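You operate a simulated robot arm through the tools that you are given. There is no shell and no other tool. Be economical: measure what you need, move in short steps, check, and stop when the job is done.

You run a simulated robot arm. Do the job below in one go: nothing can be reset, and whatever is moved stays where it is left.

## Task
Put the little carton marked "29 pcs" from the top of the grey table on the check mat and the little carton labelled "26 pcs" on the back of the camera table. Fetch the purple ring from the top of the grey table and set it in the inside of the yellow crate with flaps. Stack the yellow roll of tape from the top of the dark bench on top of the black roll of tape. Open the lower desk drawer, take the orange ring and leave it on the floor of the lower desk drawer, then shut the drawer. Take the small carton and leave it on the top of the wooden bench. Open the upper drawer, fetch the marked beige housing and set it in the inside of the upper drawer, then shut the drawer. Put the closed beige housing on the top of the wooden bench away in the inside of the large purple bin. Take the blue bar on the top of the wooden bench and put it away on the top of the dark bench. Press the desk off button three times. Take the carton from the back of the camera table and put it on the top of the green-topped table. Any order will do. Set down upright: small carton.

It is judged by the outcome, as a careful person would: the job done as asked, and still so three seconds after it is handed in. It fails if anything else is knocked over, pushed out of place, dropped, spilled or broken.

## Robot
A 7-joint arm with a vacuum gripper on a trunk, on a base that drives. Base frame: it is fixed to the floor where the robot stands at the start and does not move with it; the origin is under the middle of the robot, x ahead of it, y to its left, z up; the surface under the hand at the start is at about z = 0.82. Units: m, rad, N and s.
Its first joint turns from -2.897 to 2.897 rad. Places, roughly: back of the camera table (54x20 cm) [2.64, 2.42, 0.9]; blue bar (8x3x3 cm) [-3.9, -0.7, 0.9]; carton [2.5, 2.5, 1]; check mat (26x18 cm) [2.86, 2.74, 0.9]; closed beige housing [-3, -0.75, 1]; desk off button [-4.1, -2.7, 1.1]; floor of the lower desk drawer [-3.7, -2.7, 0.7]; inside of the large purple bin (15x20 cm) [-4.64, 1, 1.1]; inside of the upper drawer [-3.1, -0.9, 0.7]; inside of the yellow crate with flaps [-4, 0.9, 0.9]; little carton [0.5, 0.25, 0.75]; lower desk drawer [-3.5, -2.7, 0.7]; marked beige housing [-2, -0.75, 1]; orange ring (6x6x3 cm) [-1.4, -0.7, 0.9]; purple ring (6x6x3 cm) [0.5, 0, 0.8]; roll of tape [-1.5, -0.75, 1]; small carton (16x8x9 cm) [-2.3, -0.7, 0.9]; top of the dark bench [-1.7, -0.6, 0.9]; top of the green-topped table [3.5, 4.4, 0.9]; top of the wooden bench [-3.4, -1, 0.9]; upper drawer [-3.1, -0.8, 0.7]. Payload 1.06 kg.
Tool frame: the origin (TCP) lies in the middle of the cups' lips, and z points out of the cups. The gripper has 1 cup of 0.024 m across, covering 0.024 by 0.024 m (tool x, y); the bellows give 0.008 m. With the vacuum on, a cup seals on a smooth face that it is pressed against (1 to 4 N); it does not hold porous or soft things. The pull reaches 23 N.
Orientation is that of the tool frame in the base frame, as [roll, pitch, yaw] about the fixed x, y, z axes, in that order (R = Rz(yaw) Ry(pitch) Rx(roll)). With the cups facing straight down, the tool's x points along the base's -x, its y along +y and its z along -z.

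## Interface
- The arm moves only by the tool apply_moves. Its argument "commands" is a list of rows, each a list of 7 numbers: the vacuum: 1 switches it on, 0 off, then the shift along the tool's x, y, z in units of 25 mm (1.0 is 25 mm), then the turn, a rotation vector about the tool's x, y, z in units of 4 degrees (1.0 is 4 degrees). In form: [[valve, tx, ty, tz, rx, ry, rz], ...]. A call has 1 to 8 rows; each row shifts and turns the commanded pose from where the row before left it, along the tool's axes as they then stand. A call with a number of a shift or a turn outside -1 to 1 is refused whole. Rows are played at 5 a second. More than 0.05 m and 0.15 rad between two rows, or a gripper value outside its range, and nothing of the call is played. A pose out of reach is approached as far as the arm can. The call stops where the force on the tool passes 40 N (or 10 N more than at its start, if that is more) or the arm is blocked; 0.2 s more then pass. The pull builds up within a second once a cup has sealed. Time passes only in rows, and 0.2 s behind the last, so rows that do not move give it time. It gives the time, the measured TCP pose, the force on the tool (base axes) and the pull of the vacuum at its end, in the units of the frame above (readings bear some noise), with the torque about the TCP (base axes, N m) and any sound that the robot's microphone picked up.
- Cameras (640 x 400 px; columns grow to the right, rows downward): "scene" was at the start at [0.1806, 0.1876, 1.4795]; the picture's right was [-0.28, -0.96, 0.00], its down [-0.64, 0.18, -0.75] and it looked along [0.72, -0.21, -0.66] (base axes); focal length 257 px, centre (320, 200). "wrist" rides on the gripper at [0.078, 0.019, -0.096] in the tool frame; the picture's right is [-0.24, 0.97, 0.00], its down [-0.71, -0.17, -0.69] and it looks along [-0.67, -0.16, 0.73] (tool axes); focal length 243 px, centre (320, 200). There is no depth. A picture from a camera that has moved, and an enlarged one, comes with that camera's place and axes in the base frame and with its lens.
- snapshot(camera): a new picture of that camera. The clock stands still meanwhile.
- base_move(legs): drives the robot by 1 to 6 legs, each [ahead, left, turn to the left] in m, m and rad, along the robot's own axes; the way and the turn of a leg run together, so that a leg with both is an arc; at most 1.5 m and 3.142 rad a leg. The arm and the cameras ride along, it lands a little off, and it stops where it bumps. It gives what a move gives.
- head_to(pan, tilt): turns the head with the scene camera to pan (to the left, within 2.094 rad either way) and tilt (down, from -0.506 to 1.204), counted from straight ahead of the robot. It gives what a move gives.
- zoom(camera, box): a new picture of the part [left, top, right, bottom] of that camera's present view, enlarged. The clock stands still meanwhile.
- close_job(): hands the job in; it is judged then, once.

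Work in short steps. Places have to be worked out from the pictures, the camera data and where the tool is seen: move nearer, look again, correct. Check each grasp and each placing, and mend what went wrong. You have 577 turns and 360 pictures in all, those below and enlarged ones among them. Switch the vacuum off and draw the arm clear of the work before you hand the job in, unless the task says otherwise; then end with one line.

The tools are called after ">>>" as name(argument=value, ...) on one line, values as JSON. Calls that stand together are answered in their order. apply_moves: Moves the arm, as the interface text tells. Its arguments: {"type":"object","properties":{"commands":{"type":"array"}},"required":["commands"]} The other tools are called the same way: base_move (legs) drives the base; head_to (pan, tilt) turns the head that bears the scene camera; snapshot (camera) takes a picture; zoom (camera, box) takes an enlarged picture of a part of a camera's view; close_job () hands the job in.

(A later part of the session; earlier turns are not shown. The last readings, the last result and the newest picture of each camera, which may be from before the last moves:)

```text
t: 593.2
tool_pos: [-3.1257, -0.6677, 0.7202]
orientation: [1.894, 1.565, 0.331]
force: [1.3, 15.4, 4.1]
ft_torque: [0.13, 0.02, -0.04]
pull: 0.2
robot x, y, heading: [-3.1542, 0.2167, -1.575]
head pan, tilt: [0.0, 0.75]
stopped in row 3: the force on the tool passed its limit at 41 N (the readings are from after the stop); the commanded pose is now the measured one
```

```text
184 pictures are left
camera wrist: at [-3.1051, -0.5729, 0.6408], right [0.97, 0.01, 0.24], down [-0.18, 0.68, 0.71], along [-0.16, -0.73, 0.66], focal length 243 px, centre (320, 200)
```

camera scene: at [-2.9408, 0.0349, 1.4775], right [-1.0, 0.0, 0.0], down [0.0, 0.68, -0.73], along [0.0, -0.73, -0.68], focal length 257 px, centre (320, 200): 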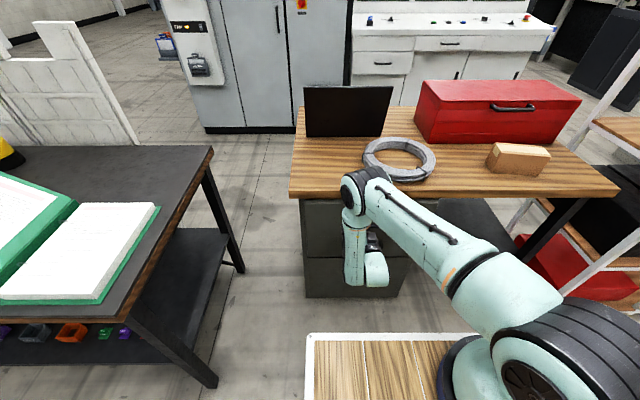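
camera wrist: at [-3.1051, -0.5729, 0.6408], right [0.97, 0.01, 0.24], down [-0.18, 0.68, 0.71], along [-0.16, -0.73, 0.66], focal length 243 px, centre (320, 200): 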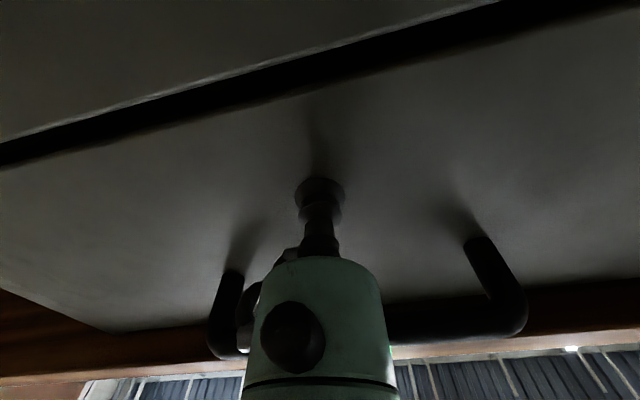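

Drawer shut. Back away and survey the route to the desk at (−3.5…−4.1,−2.7).

>>> apply_moves(commands=[[0, 0, 0, -0.5, 0, 0, 0], [0, 0, 0, -1, 0, 0, 0], [0, 0, 0, -1, 0, 0, 0]])

>>> base_move(legs=[[-0.35, 0, 0]])

>>> apply_moves(commands=[[0, -1, 0, 0, 0, 0, 0], [0, -1, 0, 0, 0, 0, 0], [0, -1, 0, 0, 0, 0, 0], [0, -1, 0, 0, 0, 0, 0], [0, -1, 0, 0, 0, 0, 0], [0, -1, 0, 0, 0, 0, 0], [0, -1, 0, 0, 0, 0, 0], [0, -1, 0, 0, 0, 0, 0]])

>>> head_to(pan=-0.4, tilt=0.3)

>>> snapshot(camera="scene")

>>> head_to(pan=0.4, tilt=0.3)

>>> snapshot(camera="scene")

```text
t: 594.0
tool_pos: [-3.1273, -0.6059, 0.7202]
orientation: [1.617, 1.567, 0.054]
force: [-0.1, -0.5, 0.4]
ft_torque: [-0.02, -0.04, -0.04]
pull: 0.1
robot x, y, heading: [-3.1485, 0.2193, -1.572]
head pan, tilt: [0.0, 0.75]
```

```text
t: 596.3
tool_pos: [-3.1246, -0.2583, 0.7196]
orientation: [1.66, 1.565, 0.097]
force: [0.1, 0.1, -0.5]
ft_torque: [0.03, 0.0, 0.0]
pull: 0.1
robot x, y, heading: [-3.1499, 0.5659, -1.572]
head pan, tilt: [0.0, 0.75]
```

```text
t: 598.1
tool_pos: [-3.1267, -0.2577, 0.9206]
orientation: [1.702, 1.566, 0.138]
force: [-0.4, -0.4, -0.5]
ft_torque: [-0.02, -0.02, 0.02]
pull: 0.1
robot x, y, heading: [-3.1472, 0.5659, -1.578]
head pan, tilt: [0.0, 0.75]
```

```text
t: 599.0
tool_pos: [-3.1271, -0.2586, 0.9204]
orientation: [1.656, 1.566, 0.092]
force: [0.0, -0.4, -0.4]
ft_torque: [0.01, -0.04, 0.03]
pull: 0.1
robot x, y, heading: [-3.1466, 0.5635, -1.575]
head pan, tilt: [-0.4, 0.3]
```

```text
183 pictures are left
camera scene: at [-2.9759, 0.3811, 1.5178], right [-0.92, 0.39, 0.0], down [0.12, 0.27, -0.95], along [-0.37, -0.88, -0.3], focal length 257 px, centre (320, 200)
```

scene: 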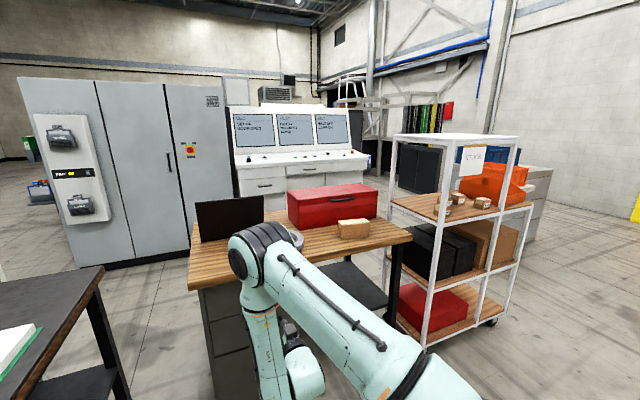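

```text
t: 600.1
tool_pos: [-3.1267, -0.2575, 0.9197]
orientation: [1.657, 1.565, 0.094]
force: [-0.4, 0.3, -0.4]
ft_torque: [0.05, 0.01, 0.03]
pull: 0.1
robot x, y, heading: [-3.1514, 0.5656, -1.575]
head pan, tilt: [0.4, 0.3]
```

```text
182 pictures are left
camera scene: at [-2.9033, 0.3808, 1.5179], right [-0.92, -0.38, 0.0], down [-0.11, 0.27, -0.96], along [0.37, -0.88, -0.3], focal length 257 px, centre (320, 200)
```

scene: 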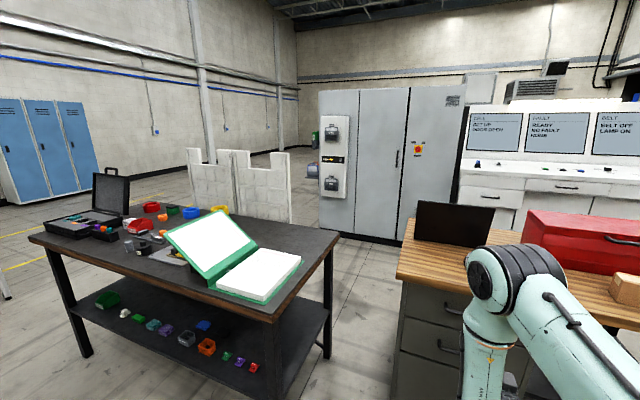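

Plan the west route: raise the arm, move nearer the bench, turn to face −x.

>>> apply_moves(commands=[[0, -1, 0, 0, 0, 0, 0], [0, -1, 0, 0, 0, 0, 0], [0, -1, 0, 0, 0, 0, 0], [0, -1, 0, 0, 0, 0, 0], [0, -1, 0, 0, 0, 0, 0], [0, -1, 0, 0, 0, 0, 0], [0, -1, 0, 0, 0, 0, 0], [0, -1, 0, 0, 0, 0, 0]])

>>> apply_moves(commands=[[0, -1, 0, 0, 0, 0, 0], [0, -1, 0, 0, 0, 0, 0], [0, -1, 0, 0, 0, 0, 0], [0, -1, 0, 0, 0, 0, 0], [0, -1, 0, 0, 0, 0, 0], [0, -1, 0, 0, 0, 0, 0], [0, -1, 0, 0, 0, 0, 0], [0, -1, 0, 0, 0, 0, 0]])

>>> base_move(legs=[[0.45, 0, 0], [0, 0, -1.57]])

>>> head_to(pan=0.35, tilt=0.4)

>>> snapshot(camera="scene")

```text
t: 601.9
tool_pos: [-3.1264, -0.2571, 1.1201]
orientation: [1.91, 1.566, 0.345]
force: [-0.3, -1.1, 0.7]
ft_torque: [0.02, 0.01, 0.01]
pull: 0.0
robot x, y, heading: [-3.1473, 0.5657, -1.573]
head pan, tilt: [0.4, 0.3]
```

```text
t: 603.7
tool_pos: [-3.1278, -0.2577, 1.3213]
orientation: [1.756, 1.566, 0.189]
force: [-0.9, -0.2, -0.4]
ft_torque: [-0.01, 0.0, 0.02]
pull: 0.1
robot x, y, heading: [-3.1509, 0.5667, -1.579]
head pan, tilt: [0.4, 0.3]
```

```text
t: 610.3
tool_pos: [-3.9743, 0.1019, 1.3212]
orientation: [1.661, 1.565, -1.477]
force: [0.5, -0.2, -0.6]
ft_torque: [-0.03, 0.02, -0.01]
pull: 0.0
robot x, y, heading: [-3.1513, 0.1184, 3.136]
head pan, tilt: [0.4, 0.3]
```

```text
t: 610.9
tool_pos: [-3.9743, 0.1018, 1.3202]
orientation: [1.65, 1.566, -1.486]
force: [0.2, -0.1, 0.0]
ft_torque: [-0.02, 0.03, 0.01]
pull: 0.0
robot x, y, heading: [-3.1501, 0.1213, 3.135]
head pan, tilt: [0.351, 0.4]
```

```text
181 pictures are left
camera scene: at [-3.3395, -0.1196, 1.5087], right [-0.34, 0.94, 0.0], down [0.37, 0.13, -0.92], along [-0.87, -0.31, -0.39], focal length 257 px, centre (320, 200)
```

scene: 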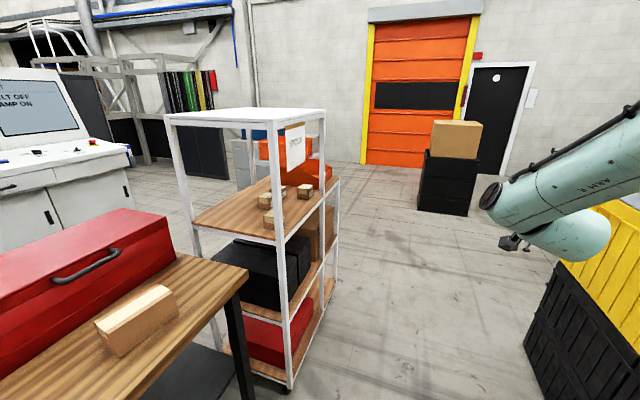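

Way ahead is open. Drive west 2.2 m and look left.

>>> base_move(legs=[[1.2, 0.03, 0], [1.0, 0.03, 0]])

>>> head_to(pan=1.5, tilt=0.4)

>>> snapshot(camera="scene")

```text
t: 621.7
tool_pos: [-6.1506, 0.0341, 1.3202]
orientation: [1.659, 1.567, -1.465]
force: [0.1, 0.0, -0.1]
ft_torque: [0.01, -0.03, 0.0]
pull: 0.1
robot x, y, heading: [-5.3294, 0.064, -3.134]
head pan, tilt: [0.351, 0.4]
```

```text
t: 623.1
tool_pos: [-6.1505, 0.0346, 1.3204]
orientation: [1.654, 1.566, -1.468]
force: [0.0, 0.9, -0.4]
ft_torque: [0.04, 0.01, 0.05]
pull: 0.1
robot x, y, heading: [-5.3273, 0.0666, -3.135]
head pan, tilt: [1.499, 0.4]
```

```text
180 pictures are left
camera scene: at [-5.4323, -0.2388, 1.5086], right [-1.0, 0.07, 0.0], down [0.03, 0.39, -0.92], along [-0.06, -0.92, -0.39], focal length 257 px, centre (320, 200)
```

scene: 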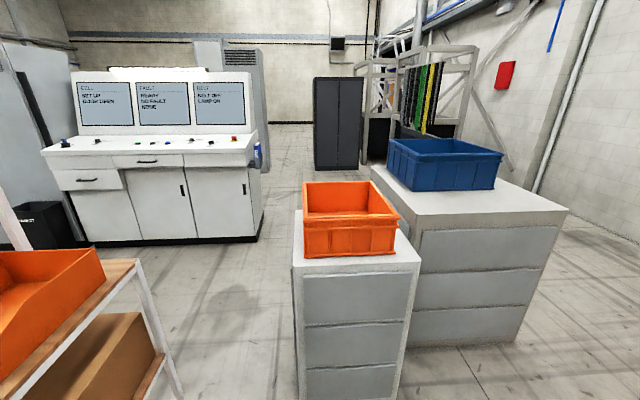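

West passage between rack and cabinet is too narrow; go around the east end instead. Drive back east, then turn to face −y.

>>> base_move(legs=[[-1.5, -0.1, 0], [-1.5, -0.1, 0], [-1.5, 0, 0], [-0.6, 0, 0]])

>>> base_move(legs=[[0, 0, 1.57]])

>>> head_to(pan=-0.4, tilt=0.45)

>>> snapshot(camera="scene")

```text
refused: leg 1 is longer than a leg can be; nothing moved
```

```text
t: 627.3
tool_pos: [-5.302, -0.7601, 1.32]
orientation: [1.649, 1.566, 0.094]
force: [-0.2, -0.7, 0.1]
ft_torque: [0.01, 0.01, 0.01]
pull: 0.0
robot x, y, heading: [-5.3243, 0.0671, -1.567]
head pan, tilt: [1.499, 0.4]
```

```text
t: 629.1
tool_pos: [-5.3006, -0.7606, 1.3195]
orientation: [1.655, 1.567, 0.095]
force: [-0.1, 0.3, 0.4]
ft_torque: [-0.01, 0.03, -0.03]
pull: 0.0
robot x, y, heading: [-5.3273, 0.062, -1.564]
head pan, tilt: [-0.4, 0.45]
```

```text
179 pictures are left
camera scene: at [-5.1525, -0.1198, 1.504], right [-0.92, 0.39, 0.0], down [0.17, 0.4, -0.9], along [-0.35, -0.83, -0.44], focal length 257 px, centre (320, 200)
```

scene: 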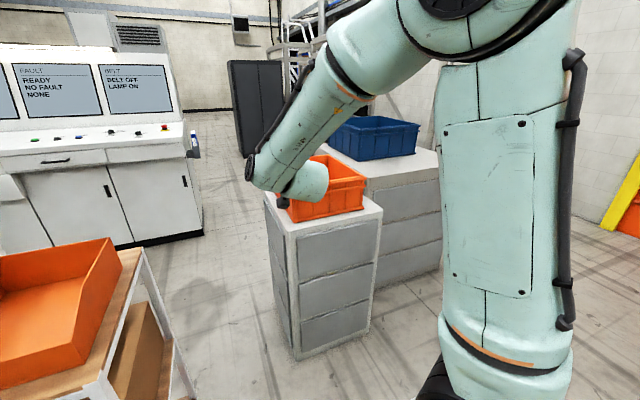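

First call was refused and only the turn ran (harmless). Turn back to face −x and drive back east in shorter legs.

>>> base_move(legs=[[0, 0, -1.57], [-1.45, -0.08, 0], [-1.45, -0.08, 0], [-1.45, 0, 0], [-0.75, 0, 0]])

>>> base_move(legs=[[0, 0, 1.57]])

>>> head_to(pan=-0.4, tilt=0.45)

>>> snapshot(camera="scene")

```text
t: 657.5
tool_pos: [-1.0365, 0.1508, 1.3208]
orientation: [1.645, 1.565, -1.514]
force: [0.9, 0.6, 1.2]
ft_torque: [0.02, -0.02, -0.01]
pull: 0.0
robot x, y, heading: [-0.2117, 0.152, 3.115]
head pan, tilt: [-0.4, 0.45]
```

```text
t: 661.8
tool_pos: [-0.2034, -0.6713, 1.3201]
orientation: [1.643, 1.567, 0.068]
force: [-0.7, -0.1, -1.0]
ft_torque: [-0.02, 0.02, 0.04]
pull: 0.1
robot x, y, heading: [-0.2147, 0.1521, -1.585]
head pan, tilt: [-0.4, 0.45]
```

```text
t: 662.4
tool_pos: [-0.2037, -0.6698, 1.3207]
orientation: [1.63, 1.566, 0.056]
force: [-0.2, 0.2, -0.2]
ft_torque: [-0.01, 0.0, 0.01]
pull: 0.0
robot x, y, heading: [-0.2138, 0.1519, -1.589]
head pan, tilt: [-0.4, 0.45]
```

```text
178 pictures are left
camera scene: at [-0.0422, -0.0342, 1.504], right [-0.91, 0.4, 0.0], down [0.18, 0.4, -0.9], along [-0.36, -0.82, -0.44], focal length 257 px, centre (320, 200)
```

scene: 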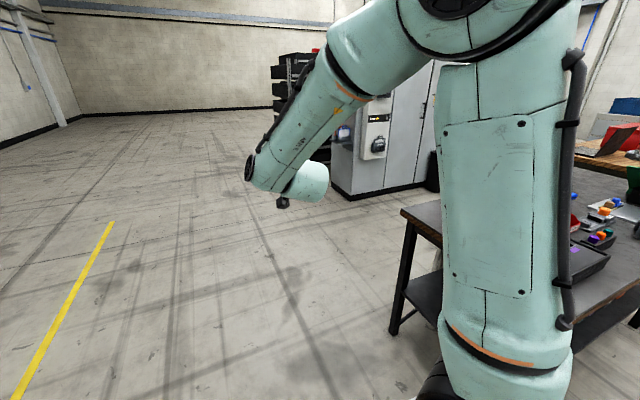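

Clear. Drive ahead 1.7 m, then look right along the aisle.

>>> base_move(legs=[[1.45, 0, 0.015], [0.3, 0, 0]])

>>> head_to(pan=-1.5, tilt=0.45)

>>> snapshot(camera="scene")

```text
t: 671.2
tool_pos: [-0.1981, -2.4226, 1.3188]
orientation: [1.653, 1.566, 0.099]
force: [0.6, 1.0, 0.5]
ft_torque: [0.02, -0.01, -0.01]
pull: 0.2
robot x, y, heading: [-0.2259, -1.6005, -1.565]
head pan, tilt: [-0.4, 0.45]
```

```text
t: 672.6
tool_pos: [-0.1979, -2.4227, 1.3204]
orientation: [1.652, 1.565, 0.097]
force: [0.0, 0.2, 0.1]
ft_torque: [0.01, 0.02, 0.03]
pull: 0.1
robot x, y, heading: [-0.2222, -1.6021, -1.567]
head pan, tilt: [-1.499, 0.45]
```

```text
177 pictures are left
camera scene: at [-0.1051, -1.7049, 1.504], right [-0.08, 1.0, 0.0], down [0.43, 0.03, -0.9], along [-0.9, -0.07, -0.44], focal length 257 px, centre (320, 200)
```

scene: 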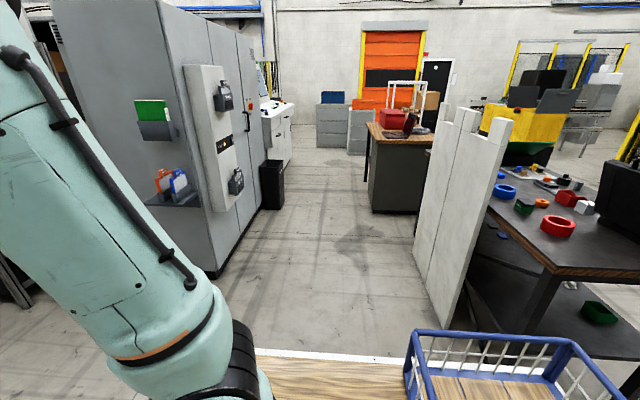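

The aisle is y −1.18…−2.55. Retract the arm a little and drive right along y≈−1.67 to x≈−3.4.

>>> apply_moves(commands=[[0, 0, 0, -1, 0, 0, 0], [0, 0, 0, -1, 0, 0, 0], [0, 0, 0, -1, 0, 0, 0]])

>>> base_move(legs=[[0.06, 0, 0], [0, -1.5, 0], [0, -1.5, 0]])

>>> head_to(pan=0.0, tilt=0.55)

>>> snapshot(camera="scene")

```text
t: 673.4
tool_pos: [-0.1974, -2.3465, 1.3202]
orientation: [1.711, 1.565, 0.154]
force: [0.0, -0.6, 0.5]
ft_torque: [0.0, 0.02, -0.01]
pull: 0.0
robot x, y, heading: [-0.2233, -1.5988, -1.564]
head pan, tilt: [-1.499, 0.45]
```

```text
t: 688.4
tool_pos: [-3.1823, -2.4256, 1.3222]
orientation: [1.645, 1.566, 0.107]
force: [-0.4, -0.4, 0.4]
ft_torque: [-0.03, 0.01, 0.02]
pull: 0.1
robot x, y, heading: [-3.2218, -1.6759, -1.544]
head pan, tilt: [-1.499, 0.45]
```

```text
t: 690.0
tool_pos: [-3.1816, -2.4243, 1.3214]
orientation: [1.641, 1.565, 0.106]
force: [-0.4, -0.1, -0.3]
ft_torque: [-0.02, -0.02, -0.01]
pull: 0.1
robot x, y, heading: [-3.2236, -1.6775, -1.545]
head pan, tilt: [0.0, 0.55]
```

```text
176 pictures are left
camera scene: at [-3.0078, -1.8626, 1.4949], right [-1.0, -0.02, 0.0], down [-0.01, 0.52, -0.85], along [0.02, -0.85, -0.52], focal length 257 px, centre (320, 200)
```

scene: 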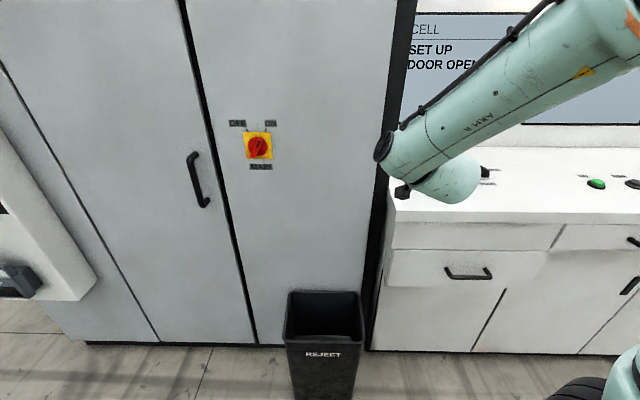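

Lower desk drawer: face ≈x −3.28…−3.93, z 0.60…0.80, y≈−2.63, handle z≈0.70. Move right 0.42 and then lower the tool in front of it.

>>> base_move(legs=[[0, 0, -0.026], [0, -0.42, 0]])

>>> apply_moves(commands=[[0, 1, 0, 0.3, 0, 0, 0], [0, 1, 0, 0.3, 0, 0, 0], [0, 1, 0, 0.3, 0, 0, 0], [0, 1, 0, 0.3, 0, 0, 0], [0, 1, 0, 0, 0, 0, 0], [0, 1, 0, 0, 0, 0, 0], [0, 1, 0, 0, 0, 0, 0], [0, 1, 0, 0, 0, 0, 0]])

>>> snapshot(camera="scene")

```text
t: 692.9
tool_pos: [-3.6236, -2.4233, 1.3219]
orientation: [1.646, 1.563, 0.078]
force: [-0.2, 0.4, -0.3]
ft_torque: [0.01, 0.02, -0.01]
pull: 0.2
robot x, y, heading: [-3.6399, -1.6733, -1.58]
head pan, tilt: [0.0, 0.55]
```

```text
t: 694.7
tool_pos: [-3.6217, -2.4519, 1.1208]
orientation: [1.536, 1.565, -0.027]
force: [0.7, 0.0, 0.5]
ft_torque: [-0.02, 0.01, 0.03]
pull: 0.1
robot x, y, heading: [-3.6424, -1.6733, -1.573]
head pan, tilt: [0.0, 0.55]
```

```text
175 pictures are left
camera scene: at [-3.4325, -1.8665, 1.495], right [-1.0, 0.01, 0.0], down [0.0, 0.52, -0.85], along [-0.01, -0.85, -0.52], focal length 257 px, centre (320, 200)
```

scene: 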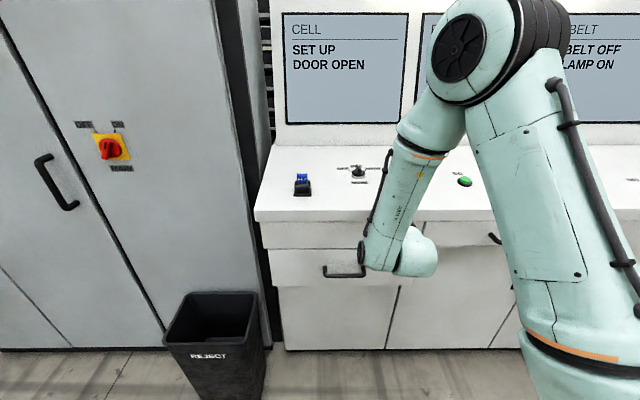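

Handle centre ≈ x −3.54. Lower to z≈0.67 with a shift to that x.

>>> apply_moves(commands=[[0, 1, 0.2, 0, 0, 0, 0], [0, 1, 0.2, 0, 0, 0, 0], [0, 1, 0.2, 0, 0, 0, 0], [0, 1, 0.2, 0, 0, 0, 0], [0, 1, 0.2, 0, 0, 0, 0], [0, 1, 0.2, 0, 0, 0, 0], [0, 1, 0.2, 0, 0, 0, 0], [0, 1, 0.2, 0, 0, 0, 0]])

>>> apply_moves(commands=[[0, 1, 0.2, 0, 0, 0, 0], [0, 1, 0.2, 0, 0, 0, 0], [0, 1, 0.2, 0, 0, 0, 0], [0, 1, 0.2, 0, 0, 0, 0], [0, 1, 0.2, 0, 0, 0, 0], [0, 1, 0.2, 0, 0, 0, 0], [0, 1, 0.2, 0, 0, 0, 0], [0, 1, 0.2, 0, 0, 0, 0]])

>>> snapshot(camera="wrist")

>>> snapshot(camera="scene")

```text
t: 696.5
tool_pos: [-3.5821, -2.4509, 0.9207]
orientation: [1.58, 1.566, 0.011]
force: [0.0, -0.2, -0.4]
ft_torque: [-0.01, 0.02, -0.02]
pull: 0.0
robot x, y, heading: [-3.6412, -1.6737, -1.577]
head pan, tilt: [0.0, 0.55]
```

```text
t: 698.3
tool_pos: [-3.5393, -2.4523, 0.7217]
orientation: [1.548, 1.563, -0.018]
force: [-0.3, 0.4, 0.0]
ft_torque: [0.02, 0.01, 0.03]
pull: 0.0
robot x, y, heading: [-3.6418, -1.6757, -1.575]
head pan, tilt: [0.0, 0.55]
```

```text
174 pictures are left
camera wrist: at [-3.518, -2.3582, 0.6429], right [0.97, 0.0, 0.24], down [-0.18, 0.68, 0.71], along [-0.16, -0.73, 0.67], focal length 243 px, centre (320, 200)
```

wrist: 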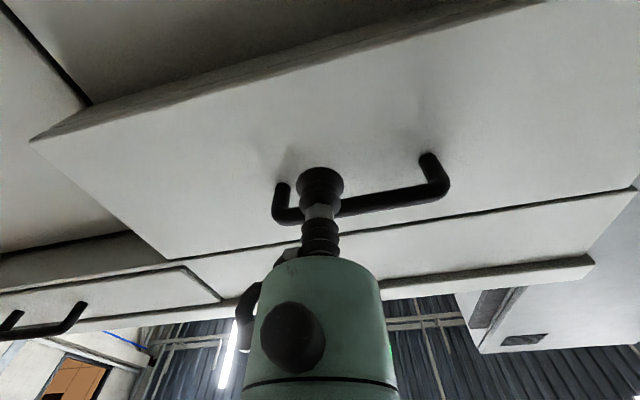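

```text
173 pictures are left
camera scene: at [-3.4324, -1.8668, 1.4949], right [-1.0, 0.01, 0.0], down [0.0, 0.52, -0.85], along [-0.01, -0.85, -0.52], focal length 257 px, centre (320, 200)
```

scene: 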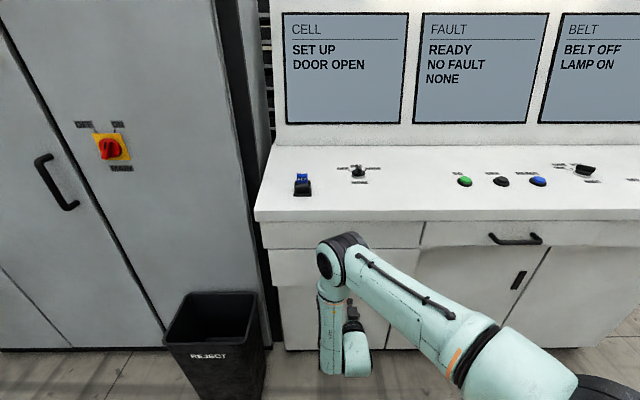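

Re-triangulated: face y≈−2.555, z 0.69–0.87, handle at z≈0.80. Raise to z≈0.737 and advance.

>>> apply_moves(commands=[[0, -0.6, 0, 0, 0, 0, 0], [0, 0, 0, 1, 0, 0, 0], [0, 0, 0, 0.8, 0, 0, 0], [0, 0, 0, 0.6, 0, 0, 0]])

>>> snapshot(camera="wrist")

```text
t: 699.3
tool_pos: [-3.5401, -2.5115, 0.7354]
orientation: [1.671, 1.566, 0.104]
force: [0.3, -1.3, 0.1]
ft_torque: [0.0, 0.03, 0.03]
pull: 0.0
robot x, y, heading: [-3.6392, -1.6757, -1.576]
head pan, tilt: [0.0, 0.55]
```

```text
172 pictures are left
camera wrist: at [-3.519, -2.417, 0.6574], right [0.97, 0.0, 0.24], down [-0.18, 0.68, 0.71], along [-0.16, -0.73, 0.66], focal length 243 px, centre (320, 200)
```

wrist: 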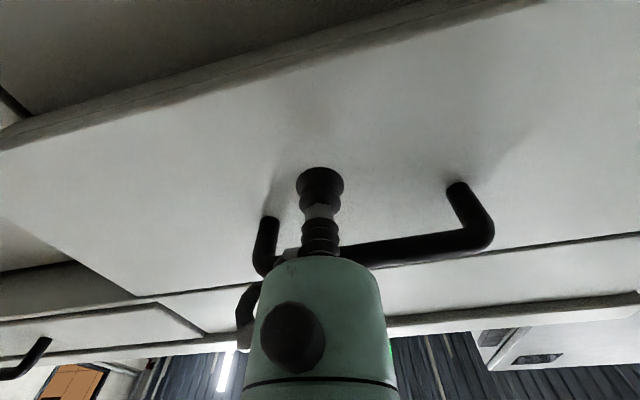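

Cup path is clear below the handle. Advance with vacuum in small steps.

>>> apply_moves(commands=[[1, 0, 0, 0.5, 0, 0, 0], [1, 0, 0, 0.3, 0, 0, 0], [1, 0, 0, 0.2, 0, 0, 0], [1, 0, 0, 0.2, 0, 0, 0], [1, 0, 0, 0, 0, 0, 0]])

```text
t: 700.5
tool_pos: [-3.5394, -2.5425, 0.7366]
orientation: [1.475, 1.565, -0.089]
force: [0.1, -2.3, 3.7]
ft_torque: [0.01, -0.02, -0.04]
pull: 23.0
robot x, y, heading: [-3.6384, -1.6786, -1.571]
head pan, tilt: [0.0, 0.55]
```

Sealed. Pull with the arm: about 0.13 m.

>>> apply_moves(commands=[[1, 0, 0, -0.3, 0, 0, 0], [1, 0, 0, -0.5, 0, 0, 0], [1, 0, 0, -0.6, 0, 0, 0], [1, 0, 0, -0.6, 0, 0, 0], [1, 0, 0, -0.6, 0, 0, 0], [1, 0, 0, -0.6, 0, 0, 0]])

>>> apply_moves(commands=[[1, 0, 0, -0.6, 0, 0, 0], [1, 0, 0, -0.6, 0, 0, 0], [1, 0, 0, -0.6, 0, 0, 0]])

>>> snapshot(camera="scene")

```text
t: 701.9
tool_pos: [-3.5391, -2.4608, 0.7361]
orientation: [1.728, 1.566, 0.161]
force: [-4.7, -0.2, 5.1]
ft_torque: [0.0, 0.05, -0.05]
pull: 22.8
robot x, y, heading: [-3.6413, -1.677, -1.574]
head pan, tilt: [0.0, 0.55]
```

```text
t: 702.7
tool_pos: [-3.5389, -2.4168, 0.7349]
orientation: [1.824, 1.565, 0.257]
force: [-0.5, -0.3, -2.6]
ft_torque: [0.03, 0.21, 0.0]
pull: 22.9
robot x, y, heading: [-3.641, -1.6754, -1.577]
head pan, tilt: [0.0, 0.55]
```

```text
171 pictures are left
camera scene: at [-3.4323, -1.8668, 1.4949], right [-1.0, 0.01, 0.0], down [0.0, 0.52, -0.85], along [-0.01, -0.85, -0.52], focal length 257 px, centre (320, 200)
```

scene: 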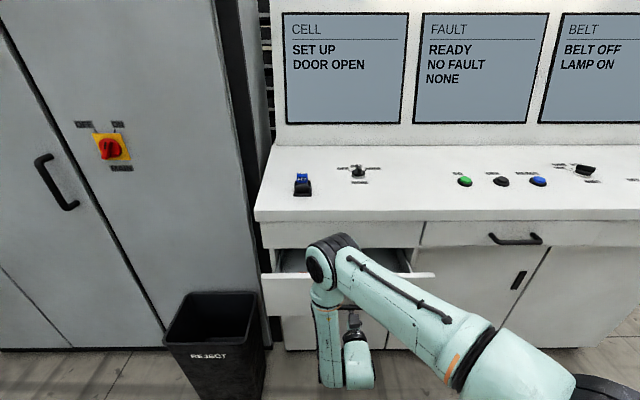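

Opened 0.125 m. Continue a bit with the arm, then with the base.

>>> apply_moves(commands=[[1, 0, 0, -0.5, 0, 0, 0], [1, 0, 0, -0.5, 0, 0, 0], [1, 0, 0, -0.5, 0, 0, 0]])

>>> base_move(legs=[[-0.07, 0, 0]])

>>> snapshot(camera="scene")

```text
t: 703.5
tool_pos: [-3.5389, -2.3799, 0.7352]
orientation: [1.799, 1.564, 0.233]
force: [8.5, -0.7, -6.7]
ft_torque: [-0.01, 0.0, 0.01]
pull: 22.7
robot x, y, heading: [-3.6448, -1.6759, -1.575]
head pan, tilt: [0.0, 0.55]
```

```text
t: 704.5
tool_pos: [-3.5647, -2.3701, 0.7355]
orientation: [1.281, 1.568, -0.311]
force: [0.2, -0.3, -0.1]
ft_torque: [0.0, 0.14, 0.06]
pull: 23.3
robot x, y, heading: [-3.6515, -1.6666, -1.596]
head pan, tilt: [0.0, 0.55]
stopped in leg 1: the robot was blocked; the commanded pose is now the measured one
```

```text
170 pictures are left
camera scene: at [-3.4445, -1.86, 1.4949], right [-1.0, 0.03, 0.0], down [0.01, 0.52, -0.85], along [-0.02, -0.85, -0.52], focal length 257 px, centre (320, 200)
```

scene: 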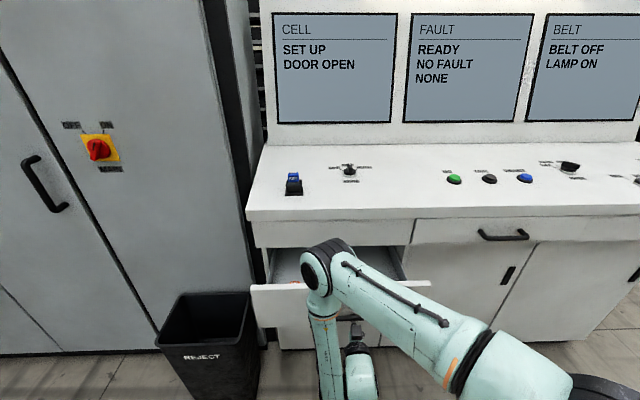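

The base touched something behind. Opening is 0.17 m. Try a little more pull with the arm only.

>>> apply_moves(commands=[[1, 0, 0, -0.5, 0, 0, 0], [1, 0, 0, -0.5, 0, 0, 0], [1, 0, 0, -0.5, 0, 0, 0]])

>>> head_to(pan=2.0, tilt=0.9)

>>> snapshot(camera="scene")

>>> head_to(pan=-2.0, tilt=0.9)

>>> snapshot(camera="scene")

```text
t: 705.3
tool_pos: [-3.5653, -2.3338, 0.737]
orientation: [0.988, 1.567, -0.607]
force: [-6.5, -1.5, -3.8]
ft_torque: [-0.02, 0.12, 0.05]
pull: 22.7
robot x, y, heading: [-3.6487, -1.6649, -1.596]
head pan, tilt: [0.0, 0.55]
```

```text
t: 707.3
tool_pos: [-3.5648, -2.3339, 0.7367]
orientation: [1.177, 1.568, -0.414]
force: [-9.9, -0.7, 1.3]
ft_torque: [-0.01, -0.03, 0.08]
pull: 22.3
robot x, y, heading: [-3.6474, -1.6638, -1.598]
head pan, tilt: [2.0, 0.901]
```

```text
169 pictures are left
camera scene: at [-3.3728, -1.7407, 1.4657], right [0.39, -0.92, 0.0], down [-0.72, -0.31, -0.62], along [0.57, 0.24, -0.78], focal length 257 px, centre (320, 200)
```

scene: 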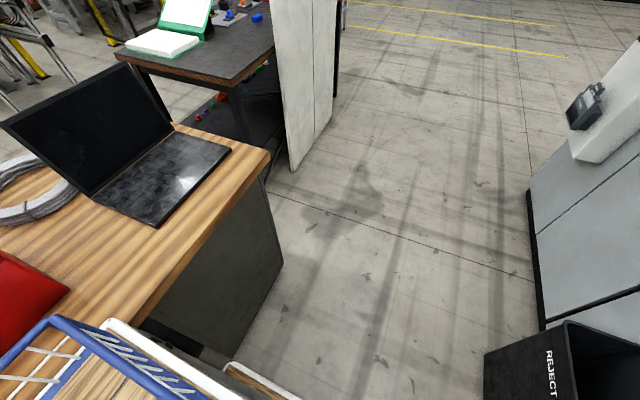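

```text
t: 710.5
tool_pos: [-3.5636, -2.3331, 0.7368]
orientation: [1.198, 1.567, -0.394]
force: [-4.9, 0.0, 2.0]
ft_torque: [-0.04, 0.01, 0.08]
pull: 23.3
robot x, y, heading: [-3.6487, -1.6651, -1.598]
head pan, tilt: [-2.0, 0.901]
```

```text
168 pictures are left
camera scene: at [-3.5099, -1.7369, 1.4656], right [0.44, 0.9, 0.0], down [0.7, -0.35, -0.62], along [-0.56, 0.27, -0.78], focal length 257 px, centre (320, 200)
```

scene: 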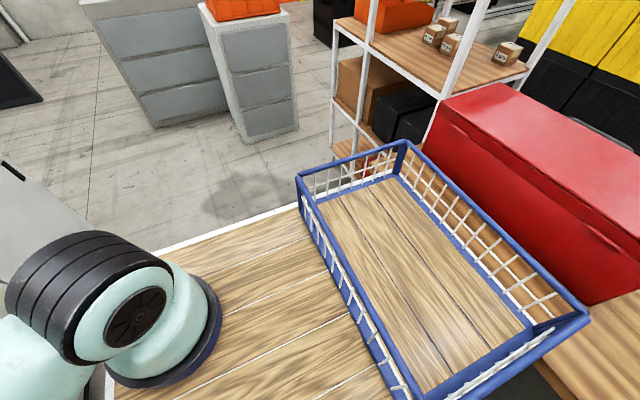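

The rear basket is just against the red toolbox on the bench. The drawer is open 0.21 m – enough. Release and retract the arm.

>>> apply_moves(commands=[[0, 0, 0, 0, 0, 0, 0], [0, 0, 0, 0, 0, 0, 0], [0, 0, 0, 0, 0, 0, 0], [0, 0, 0, -0.3, 0, 0, 0], [0, 0, 0, -0.6, 0, 0, 0], [0, 0, 0, -0.6, 0, 0, 0]])

>>> snapshot(camera="wrist")

```text
t: 711.9
tool_pos: [-3.563, -2.2953, 0.7364]
orientation: [1.111, 1.565, -0.48]
force: [0.3, -0.1, -0.3]
ft_torque: [-0.01, -0.02, 0.02]
pull: 0.1
robot x, y, heading: [-3.6522, -1.6651, -1.601]
head pan, tilt: [-2.0, 0.901]
```

```text
167 pictures are left
camera wrist: at [-3.5398, -2.2018, 0.6571], right [0.97, -0.02, 0.24], down [-0.16, 0.69, 0.71], along [-0.18, -0.72, 0.67], focal length 243 px, centre (320, 200)
```

wrist: 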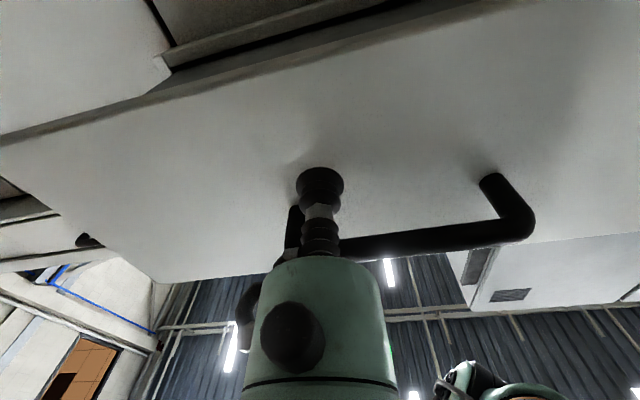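

>>> apply_moves(commands=[[0, 0, 0, -0.6, 0, 0, 0], [0, 0, 0, -0.6, 0, 0, 0]])

>>> snapshot(camera="wrist")

```text
t: 712.5
tool_pos: [-3.562, -2.2648, 0.7377]
orientation: [1.149, 1.569, -0.444]
force: [0.4, -0.5, -0.2]
ft_torque: [0.02, -0.01, 0.01]
pull: 0.0
robot x, y, heading: [-3.6506, -1.6633, -1.599]
head pan, tilt: [-2.0, 0.901]
```

```text
166 pictures are left
camera wrist: at [-3.5392, -2.1711, 0.6575], right [0.97, -0.02, 0.24], down [-0.16, 0.69, 0.71], along [-0.18, -0.72, 0.67], focal length 243 px, centre (320, 200)
```

wrist: 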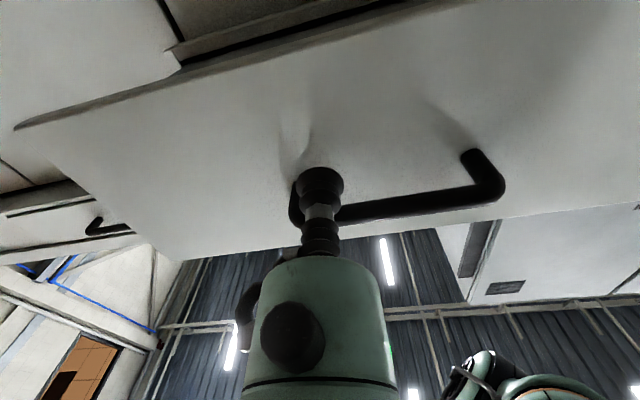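

Clear of the handle. Raise and pitch the tool back down.

>>> apply_moves(commands=[[0, -1, 0, 0, 0, 0, 0], [0, -1, 0, 0, 0, 0, 0], [0, -1, 0, 0, 0, 0, 0], [0, -1, 0, 0, 0, 0, 0], [0, -1, 0, 0, 0, 0, 0], [0, -1, 0, 0, 0, 0, 0], [0, -1, 0, 0, 0, 0, 0], [0, -1, 0, 0, 0, 0, 0]])

>>> apply_moves(commands=[[0, -1, 0, 0, 0, 1, 0], [0, -1, 0, 0, 0, 1, 0], [0, -1, 0, 0, 0, 1, 0], [0, -1, 0, 0, 0, 1, 0], [0, -1, 0, 0, 0, 1, 0], [0, -1, 0, 0, 0, 1, 0], [0, 0, 0, -1, 0, 1, 0], [0, 0, 0, -1, 0, 1, 0]])

>>> apply_moves(commands=[[0, 0, 0, 0, 0, 1, 0], [0, 0, 0, 0, 0, 1, 0], [0, 0, 0, 0, 0, 1, 0], [0, 0, 0, 0, 0, 1, 0], [0, 0, 0, 0, 0, 1, 0], [0, 0, 0, 0, 0, 1, 0], [0, 0, 0, 0, 0, 1, 0], [0, 0, 0, 0, 0, 1, 0]])

>>> apply_moves(commands=[[0, 0, 0, 0, 0, 1, 0], [0, 0, 0, 0, 0, 1, 0], [0, 0, 0, 0, 0, 1, 0], [0, 0, 0, 0, 0, 1, 0], [0, 0, 0, 0, 0, 1, 0], [0, 0, 0, 0, 0, 1, 0]])

>>> head_to(pan=0.0, tilt=0.65)

>>> snapshot(camera="scene")

```text
t: 714.3
tool_pos: [-3.5626, -2.2698, 0.9364]
orientation: [1.095, 1.561, -0.494]
force: [-0.4, -0.3, 0.2]
ft_torque: [-0.01, 0.03, -0.03]
pull: 0.1
robot x, y, heading: [-3.6466, -1.6616, -1.597]
head pan, tilt: [-2.0, 0.901]
```

```text
t: 716.1
tool_pos: [-3.5474, -2.2575, 1.1134]
orientation: [3.136, 1.012, 1.547]
force: [1.0, -0.8, -0.4]
ft_torque: [0.03, -0.02, -0.02]
pull: 0.1
out of reach, approached as far as the arm can: row 3, 4
robot x, y, heading: [-3.6483, -1.6678, -1.598]
head pan, tilt: [-2.0, 0.901]
```

```text
t: 717.9
tool_pos: [-3.5471, -2.2592, 1.1132]
orientation: [3.137, 0.455, 1.546]
force: [-0.1, -0.3, -0.1]
ft_torque: [-0.01, -0.01, 0.02]
pull: 0.1
robot x, y, heading: [-3.6537, -1.6647, -1.599]
head pan, tilt: [-2.0, 0.901]
```

```text
t: 719.3
tool_pos: [-3.5472, -2.2564, 1.1104]
orientation: [3.136, 0.033, 1.551]
force: [0.4, -0.6, 0.2]
ft_torque: [-0.01, -0.01, 0.02]
pull: 0.1
out of reach, approached as far as the arm can: row 4
robot x, y, heading: [-3.6491, -1.6614, -1.599]
head pan, tilt: [-2.0, 0.901]
```

```text
t: 721.3
tool_pos: [-3.548, -2.2567, 1.109]
orientation: [3.139, 0.038, 1.551]
force: [-0.2, -0.3, 0.4]
ft_torque: [0.03, 0.01, 0.01]
pull: 0.2
robot x, y, heading: [-3.647, -1.6681, -1.597]
head pan, tilt: [0.0, 0.649]
```

```text
165 pictures are left
camera scene: at [-3.4446, -1.857, 1.4861], right [-1.0, 0.03, 0.0], down [0.02, 0.6, -0.8], along [-0.02, -0.8, -0.6], focal length 257 px, centre (320, 200)
```

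scene: 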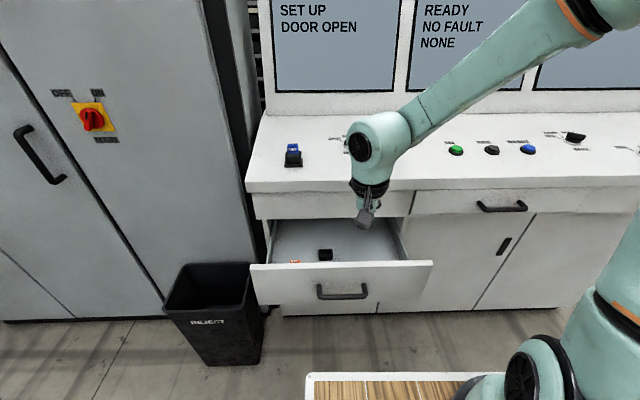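

The drawer is open and holds small things. Zoom on the drawer and on the desk's button labels.

>>> zoom(camera="scene", box=[240, 210, 440, 310])

>>> zoom(camera="scene", box=[420, 110, 640, 220])

```text
3.20 times, centred on (340, 260) of scene
camera zoom: at [-3.4446, -1.857, 1.4861], right [-1.0, 0.03, 0.0], down [0.02, 0.6, -0.8], along [-0.02, -0.8, -0.6], focal length 824 px, centre (256, 8)
```

zoom: 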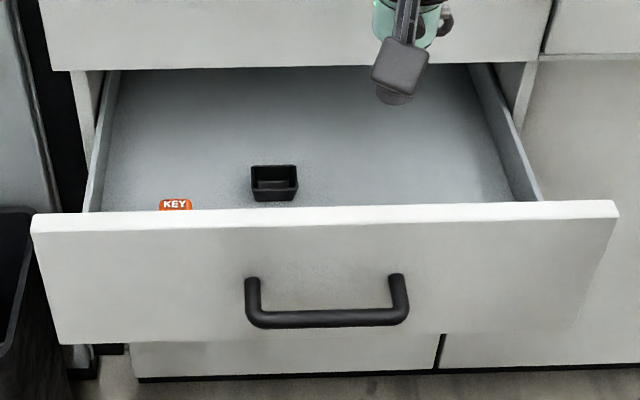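

```text
2.91 times, centred on (530, 165) of scene
camera zoom: at [-3.4446, -1.857, 1.4861], right [-1.0, 0.03, 0.0], down [0.02, 0.6, -0.8], along [-0.02, -0.8, -0.6], focal length 749 px, centre (-291, 302)
```

zoom: 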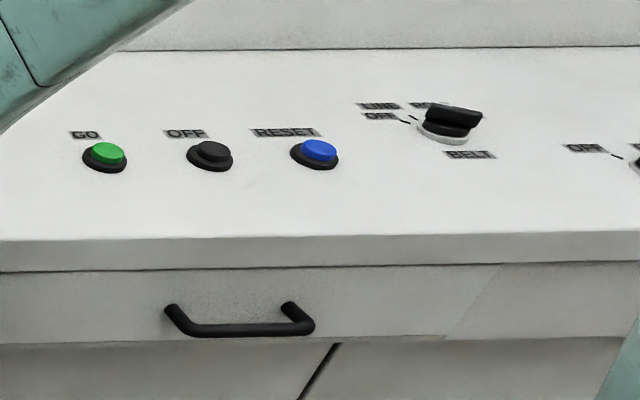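

OFF button ≈(−4.10,−2.706,1.067). Raise the tool, step ahead, then right to face it.

>>> apply_moves(commands=[[0, -0.5, 0, -1, 0, 0.5, 0], [0, -0.5, 0, -1, 0, 0, 0], [0, -0.5, 0, -1, 0, 0, 0], [0, 0, 0, -1, 0, 0, 0], [0, 0, 0, -1, 0, 0, 0]])

>>> base_move(legs=[[0.06, 0, 0.027], [0, -0.45, 0], [0.1, 0, 0]])

>>> head_to(pan=0.0, tilt=0.65)

>>> snapshot(camera="scene")

>>> snapshot(camera="wrist")

```text
t: 722.5
tool_pos: [-3.5458, -2.2931, 1.2357]
orientation: [3.137, 0.001, 1.55]
force: [-0.8, 0.3, -0.4]
ft_torque: [-0.01, 0.05, -0.01]
pull: 0.1
robot x, y, heading: [-3.648, -1.6611, -1.599]
head pan, tilt: [0.0, 0.649]
```

```text
t: 726.5
tool_pos: [-3.9925, -2.4537, 1.2356]
orientation: [3.139, 0.004, 1.572]
force: [0.5, -1.3, 1.1]
ft_torque: [-0.01, 0.02, -0.01]
pull: 0.1
robot x, y, heading: [-4.1072, -1.8255, -1.581]
head pan, tilt: [0.0, 0.649]
```

```text
t: 727.1
tool_pos: [-3.9919, -2.4534, 1.2356]
orientation: [3.138, 0.0, 1.57]
force: [-0.6, 0.2, 0.4]
ft_torque: [0.0, 0.02, 0.0]
pull: 0.1
robot x, y, heading: [-4.1062, -1.8285, -1.575]
head pan, tilt: [0.0, 0.649]
```

```text
162 pictures are left
camera scene: at [-3.8984, -2.0147, 1.4861], right [-1.0, 0.01, 0.0], down [0.0, 0.6, -0.8], along [-0.01, -0.8, -0.6], focal length 257 px, centre (320, 200)
```

scene: 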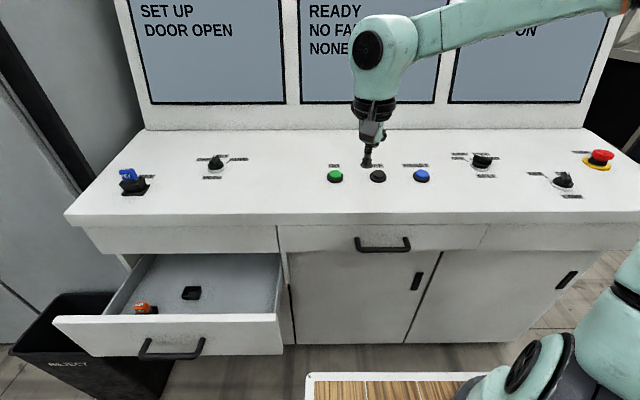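

```text
161 pictures are left
camera wrist: at [-3.9712, -2.3765, 1.3307], right [0.97, -0.24, 0.0], down [-0.17, -0.71, 0.69], along [-0.16, -0.67, -0.73], focal length 243 px, centre (320, 200)
```

wrist: 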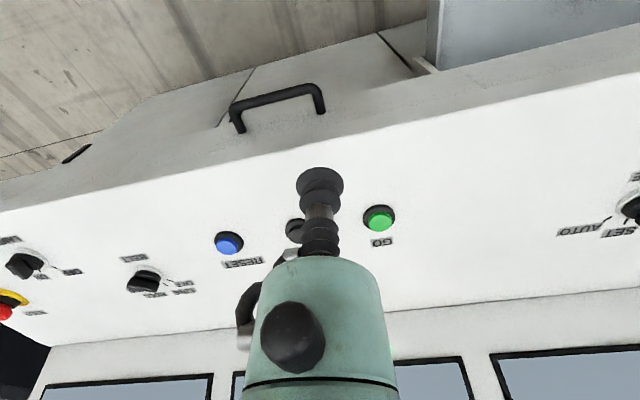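

OFF button triangulated at ≈(−4.065,−2.617,1.12). Move above it.

>>> apply_moves(commands=[[0, -0.94, -0.42, 0, 0, 0, 0], [0, -0.94, -0.42, 0, 0, 0, 0], [0, -0.94, -0.42, 0, 0, 0, 0], [0, -0.94, -0.42, 0, 0, 0, 0], [0, -0.94, -0.42, 0, 0, 0, 0], [0, -0.94, -0.42, 0, 0, 0, 0], [0, -0.94, -0.42, 0, 0, 0, 0]])

>>> snapshot(camera="wrist")

>>> zoom(camera="scene", box=[310, 80, 450, 200])

```text
t: 728.8
tool_pos: [-4.063, -2.6185, 1.2354]
orientation: [3.14, 0.003, 1.571]
force: [-1.1, -0.7, 0.6]
ft_torque: [0.0, 0.01, -0.04]
pull: 0.1
robot x, y, heading: [-4.1067, -1.8275, -1.578]
head pan, tilt: [0.0, 0.649]
```

```text
160 pictures are left
camera wrist: at [-4.0426, -2.5422, 1.3297], right [0.97, -0.24, 0.0], down [-0.17, -0.71, 0.69], along [-0.16, -0.67, -0.73], focal length 243 px, centre (320, 200)
```

wrist: 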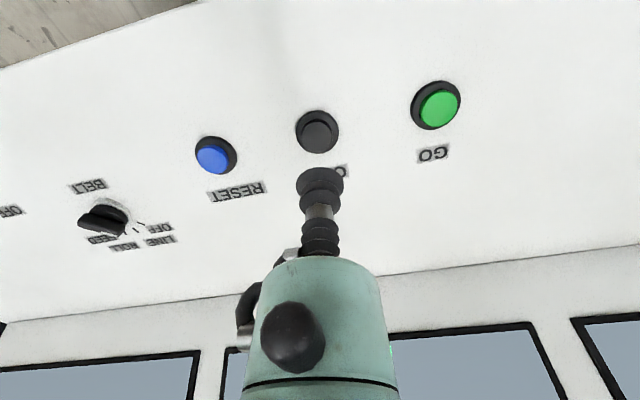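

```text
3.33 times, centred on (380, 140) of scene
camera zoom: at [-3.8984, -2.0145, 1.4861], right [-1.0, 0.01, 0.0], down [0.0, 0.6, -0.8], along [-0.01, -0.8, -0.6], focal length 858 px, centre (120, 400)
```

zoom: 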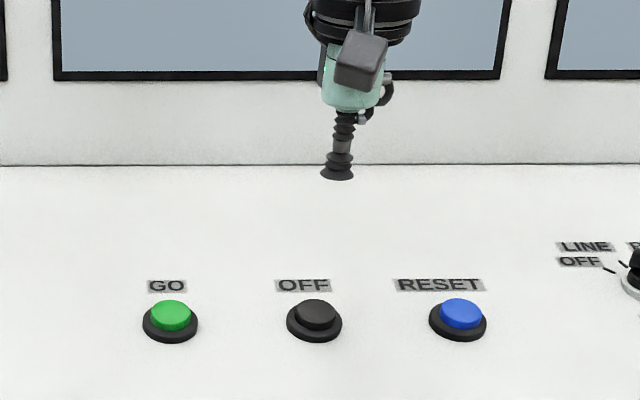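

OFF label confirmed; refined position (−4.074,−2.658,1.097). Move over it and lower part-way.

>>> apply_moves(commands=[[0, -0.8, -0.22, 0.5, 0, 0, 0], [0, -0.8, -0.22, 1, 0, 0, 0], [0, 0, 0, 1, 0, 0, 0]])

>>> snapshot(camera="wrist")

>>> zoom(camera="scene", box=[310, 100, 450, 220])

```text
t: 729.5
tool_pos: [-4.0756, -2.6576, 1.1736]
orientation: [3.137, 0.0, 1.569]
force: [0.7, -0.1, 0.6]
ft_torque: [-0.03, -0.02, -0.02]
pull: 0.0
robot x, y, heading: [-4.1052, -1.8294, -1.573]
head pan, tilt: [0.0, 0.649]
```

```text
158 pictures are left
camera wrist: at [-4.055, -2.5804, 1.2681], right [0.97, -0.24, 0.0], down [-0.17, -0.71, 0.69], along [-0.16, -0.67, -0.73], focal length 243 px, centre (320, 200)
```

wrist: 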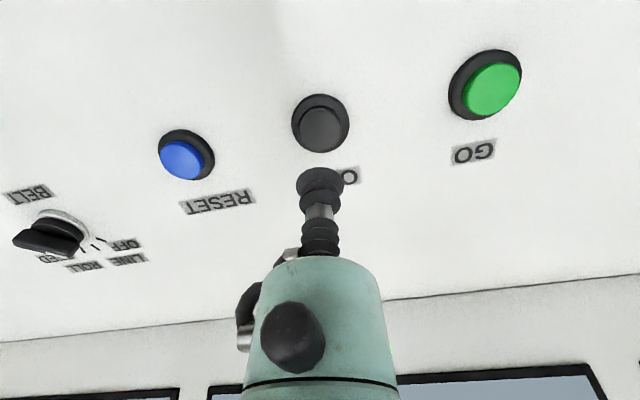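

```text
3.33 times, centred on (380, 160) of scene
camera zoom: at [-3.8983, -2.0145, 1.4861], right [-1.0, 0.01, 0.0], down [0.0, 0.6, -0.8], along [-0.01, -0.8, -0.6], focal length 858 px, centre (120, 333)
```

zoom: 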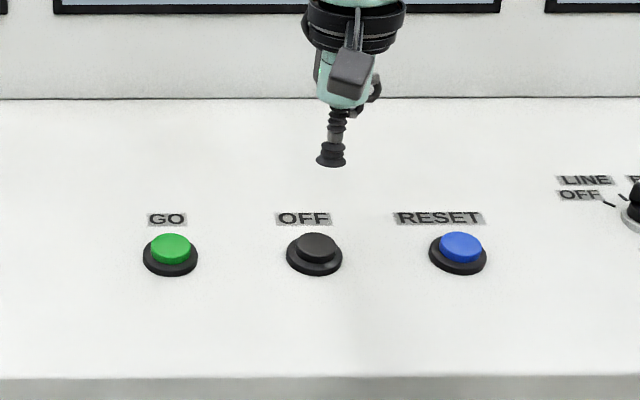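

Button top ≈(−4.076,−2.667,1.093). Descend to just above it, then press gently.

>>> apply_moves(commands=[[0, -0.38, 0, 1, 0, 0, 0], [0, 0, 0, 1, 0, 0, 0], [0, 0, 0, 0.6, 0, 0, 0], [0, 0, 0, 0.2, 0, 0, 0], [0, 0, 0, 0.2, 0, 0, 0]])

>>> zoom(camera="scene", box=[340, 130, 420, 200])

```text
t: 730.8
tool_pos: [-4.0749, -2.6686, 1.0979]
orientation: [3.137, 0.002, 1.57]
force: [-0.4, 0.0, -0.1]
ft_torque: [0.0, -0.05, 0.01]
pull: 0.1
robot x, y, heading: [-4.1065, -1.8296, -1.58]
head pan, tilt: [0.0, 0.649]
```

```text
5.71 times, centred on (380, 165) of scene
camera zoom: at [-3.8984, -2.0147, 1.4861], right [-1.0, 0.01, 0.0], down [0.0, 0.6, -0.8], along [-0.01, -0.8, -0.6], focal length 1470 px, centre (-23, 400)
```

zoom: 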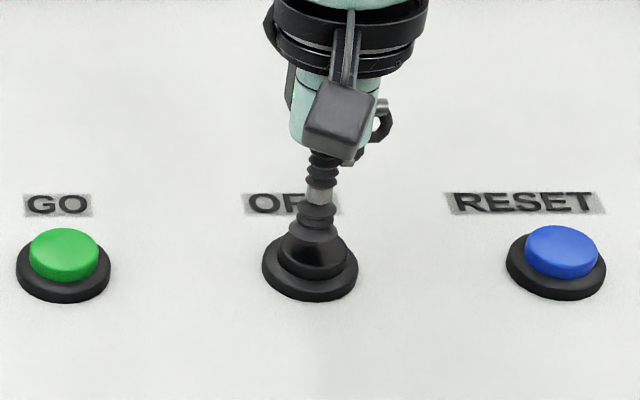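

Right above the button. Press #1 in 3 mm steps.

>>> apply_moves(commands=[[0, -0.0, 0, 0.12, 0, 0, 0], [0, 0, 0, 0.12, 0, 0, 0], [0, 0, 0, 0.12, 0, 0, 0]])

```text
t: 731.5
tool_pos: [-4.0755, -2.6679, 1.0889]
orientation: [3.139, 0.001, 1.571]
force: [-0.6, -1.1, -0.5]
ft_torque: [0.0, 0.03, 0.0]
pull: 0.1
robot x, y, heading: [-4.1062, -1.8309, -1.578]
head pan, tilt: [0.0, 0.649]
```

>>> apply_moves(commands=[[0, 0, 0, 0.12, 0, 0, 0], [0, 0, 0, 0.12, 0, 0, 0]])

```text
t: 732.1
tool_pos: [-4.0752, -2.6686, 1.0825]
orientation: [3.138, 0.001, 1.57]
force: [-0.2, 0.9, 0.8]
ft_torque: [-0.04, 0.01, -0.01]
pull: 0.0
robot x, y, heading: [-4.105, -1.8283, -1.573]
head pan, tilt: [0.0, 0.649]
```

>>> apply_moves(commands=[[0, 0, 0, 0.12, 0, 0, 0], [0, 0, 0, 0.12, 0, 0, 0]])

```text
t: 732.8
tool_pos: [-4.0751, -2.6686, 1.079]
orientation: [3.139, 0.002, 1.57]
force: [0.6, 1.1, 3.0]
ft_torque: [-0.01, 0.02, -0.01]
pull: 0.1
robot x, y, heading: [-4.1054, -1.8274, -1.578]
head pan, tilt: [0.0, 0.649]
heard: click
```

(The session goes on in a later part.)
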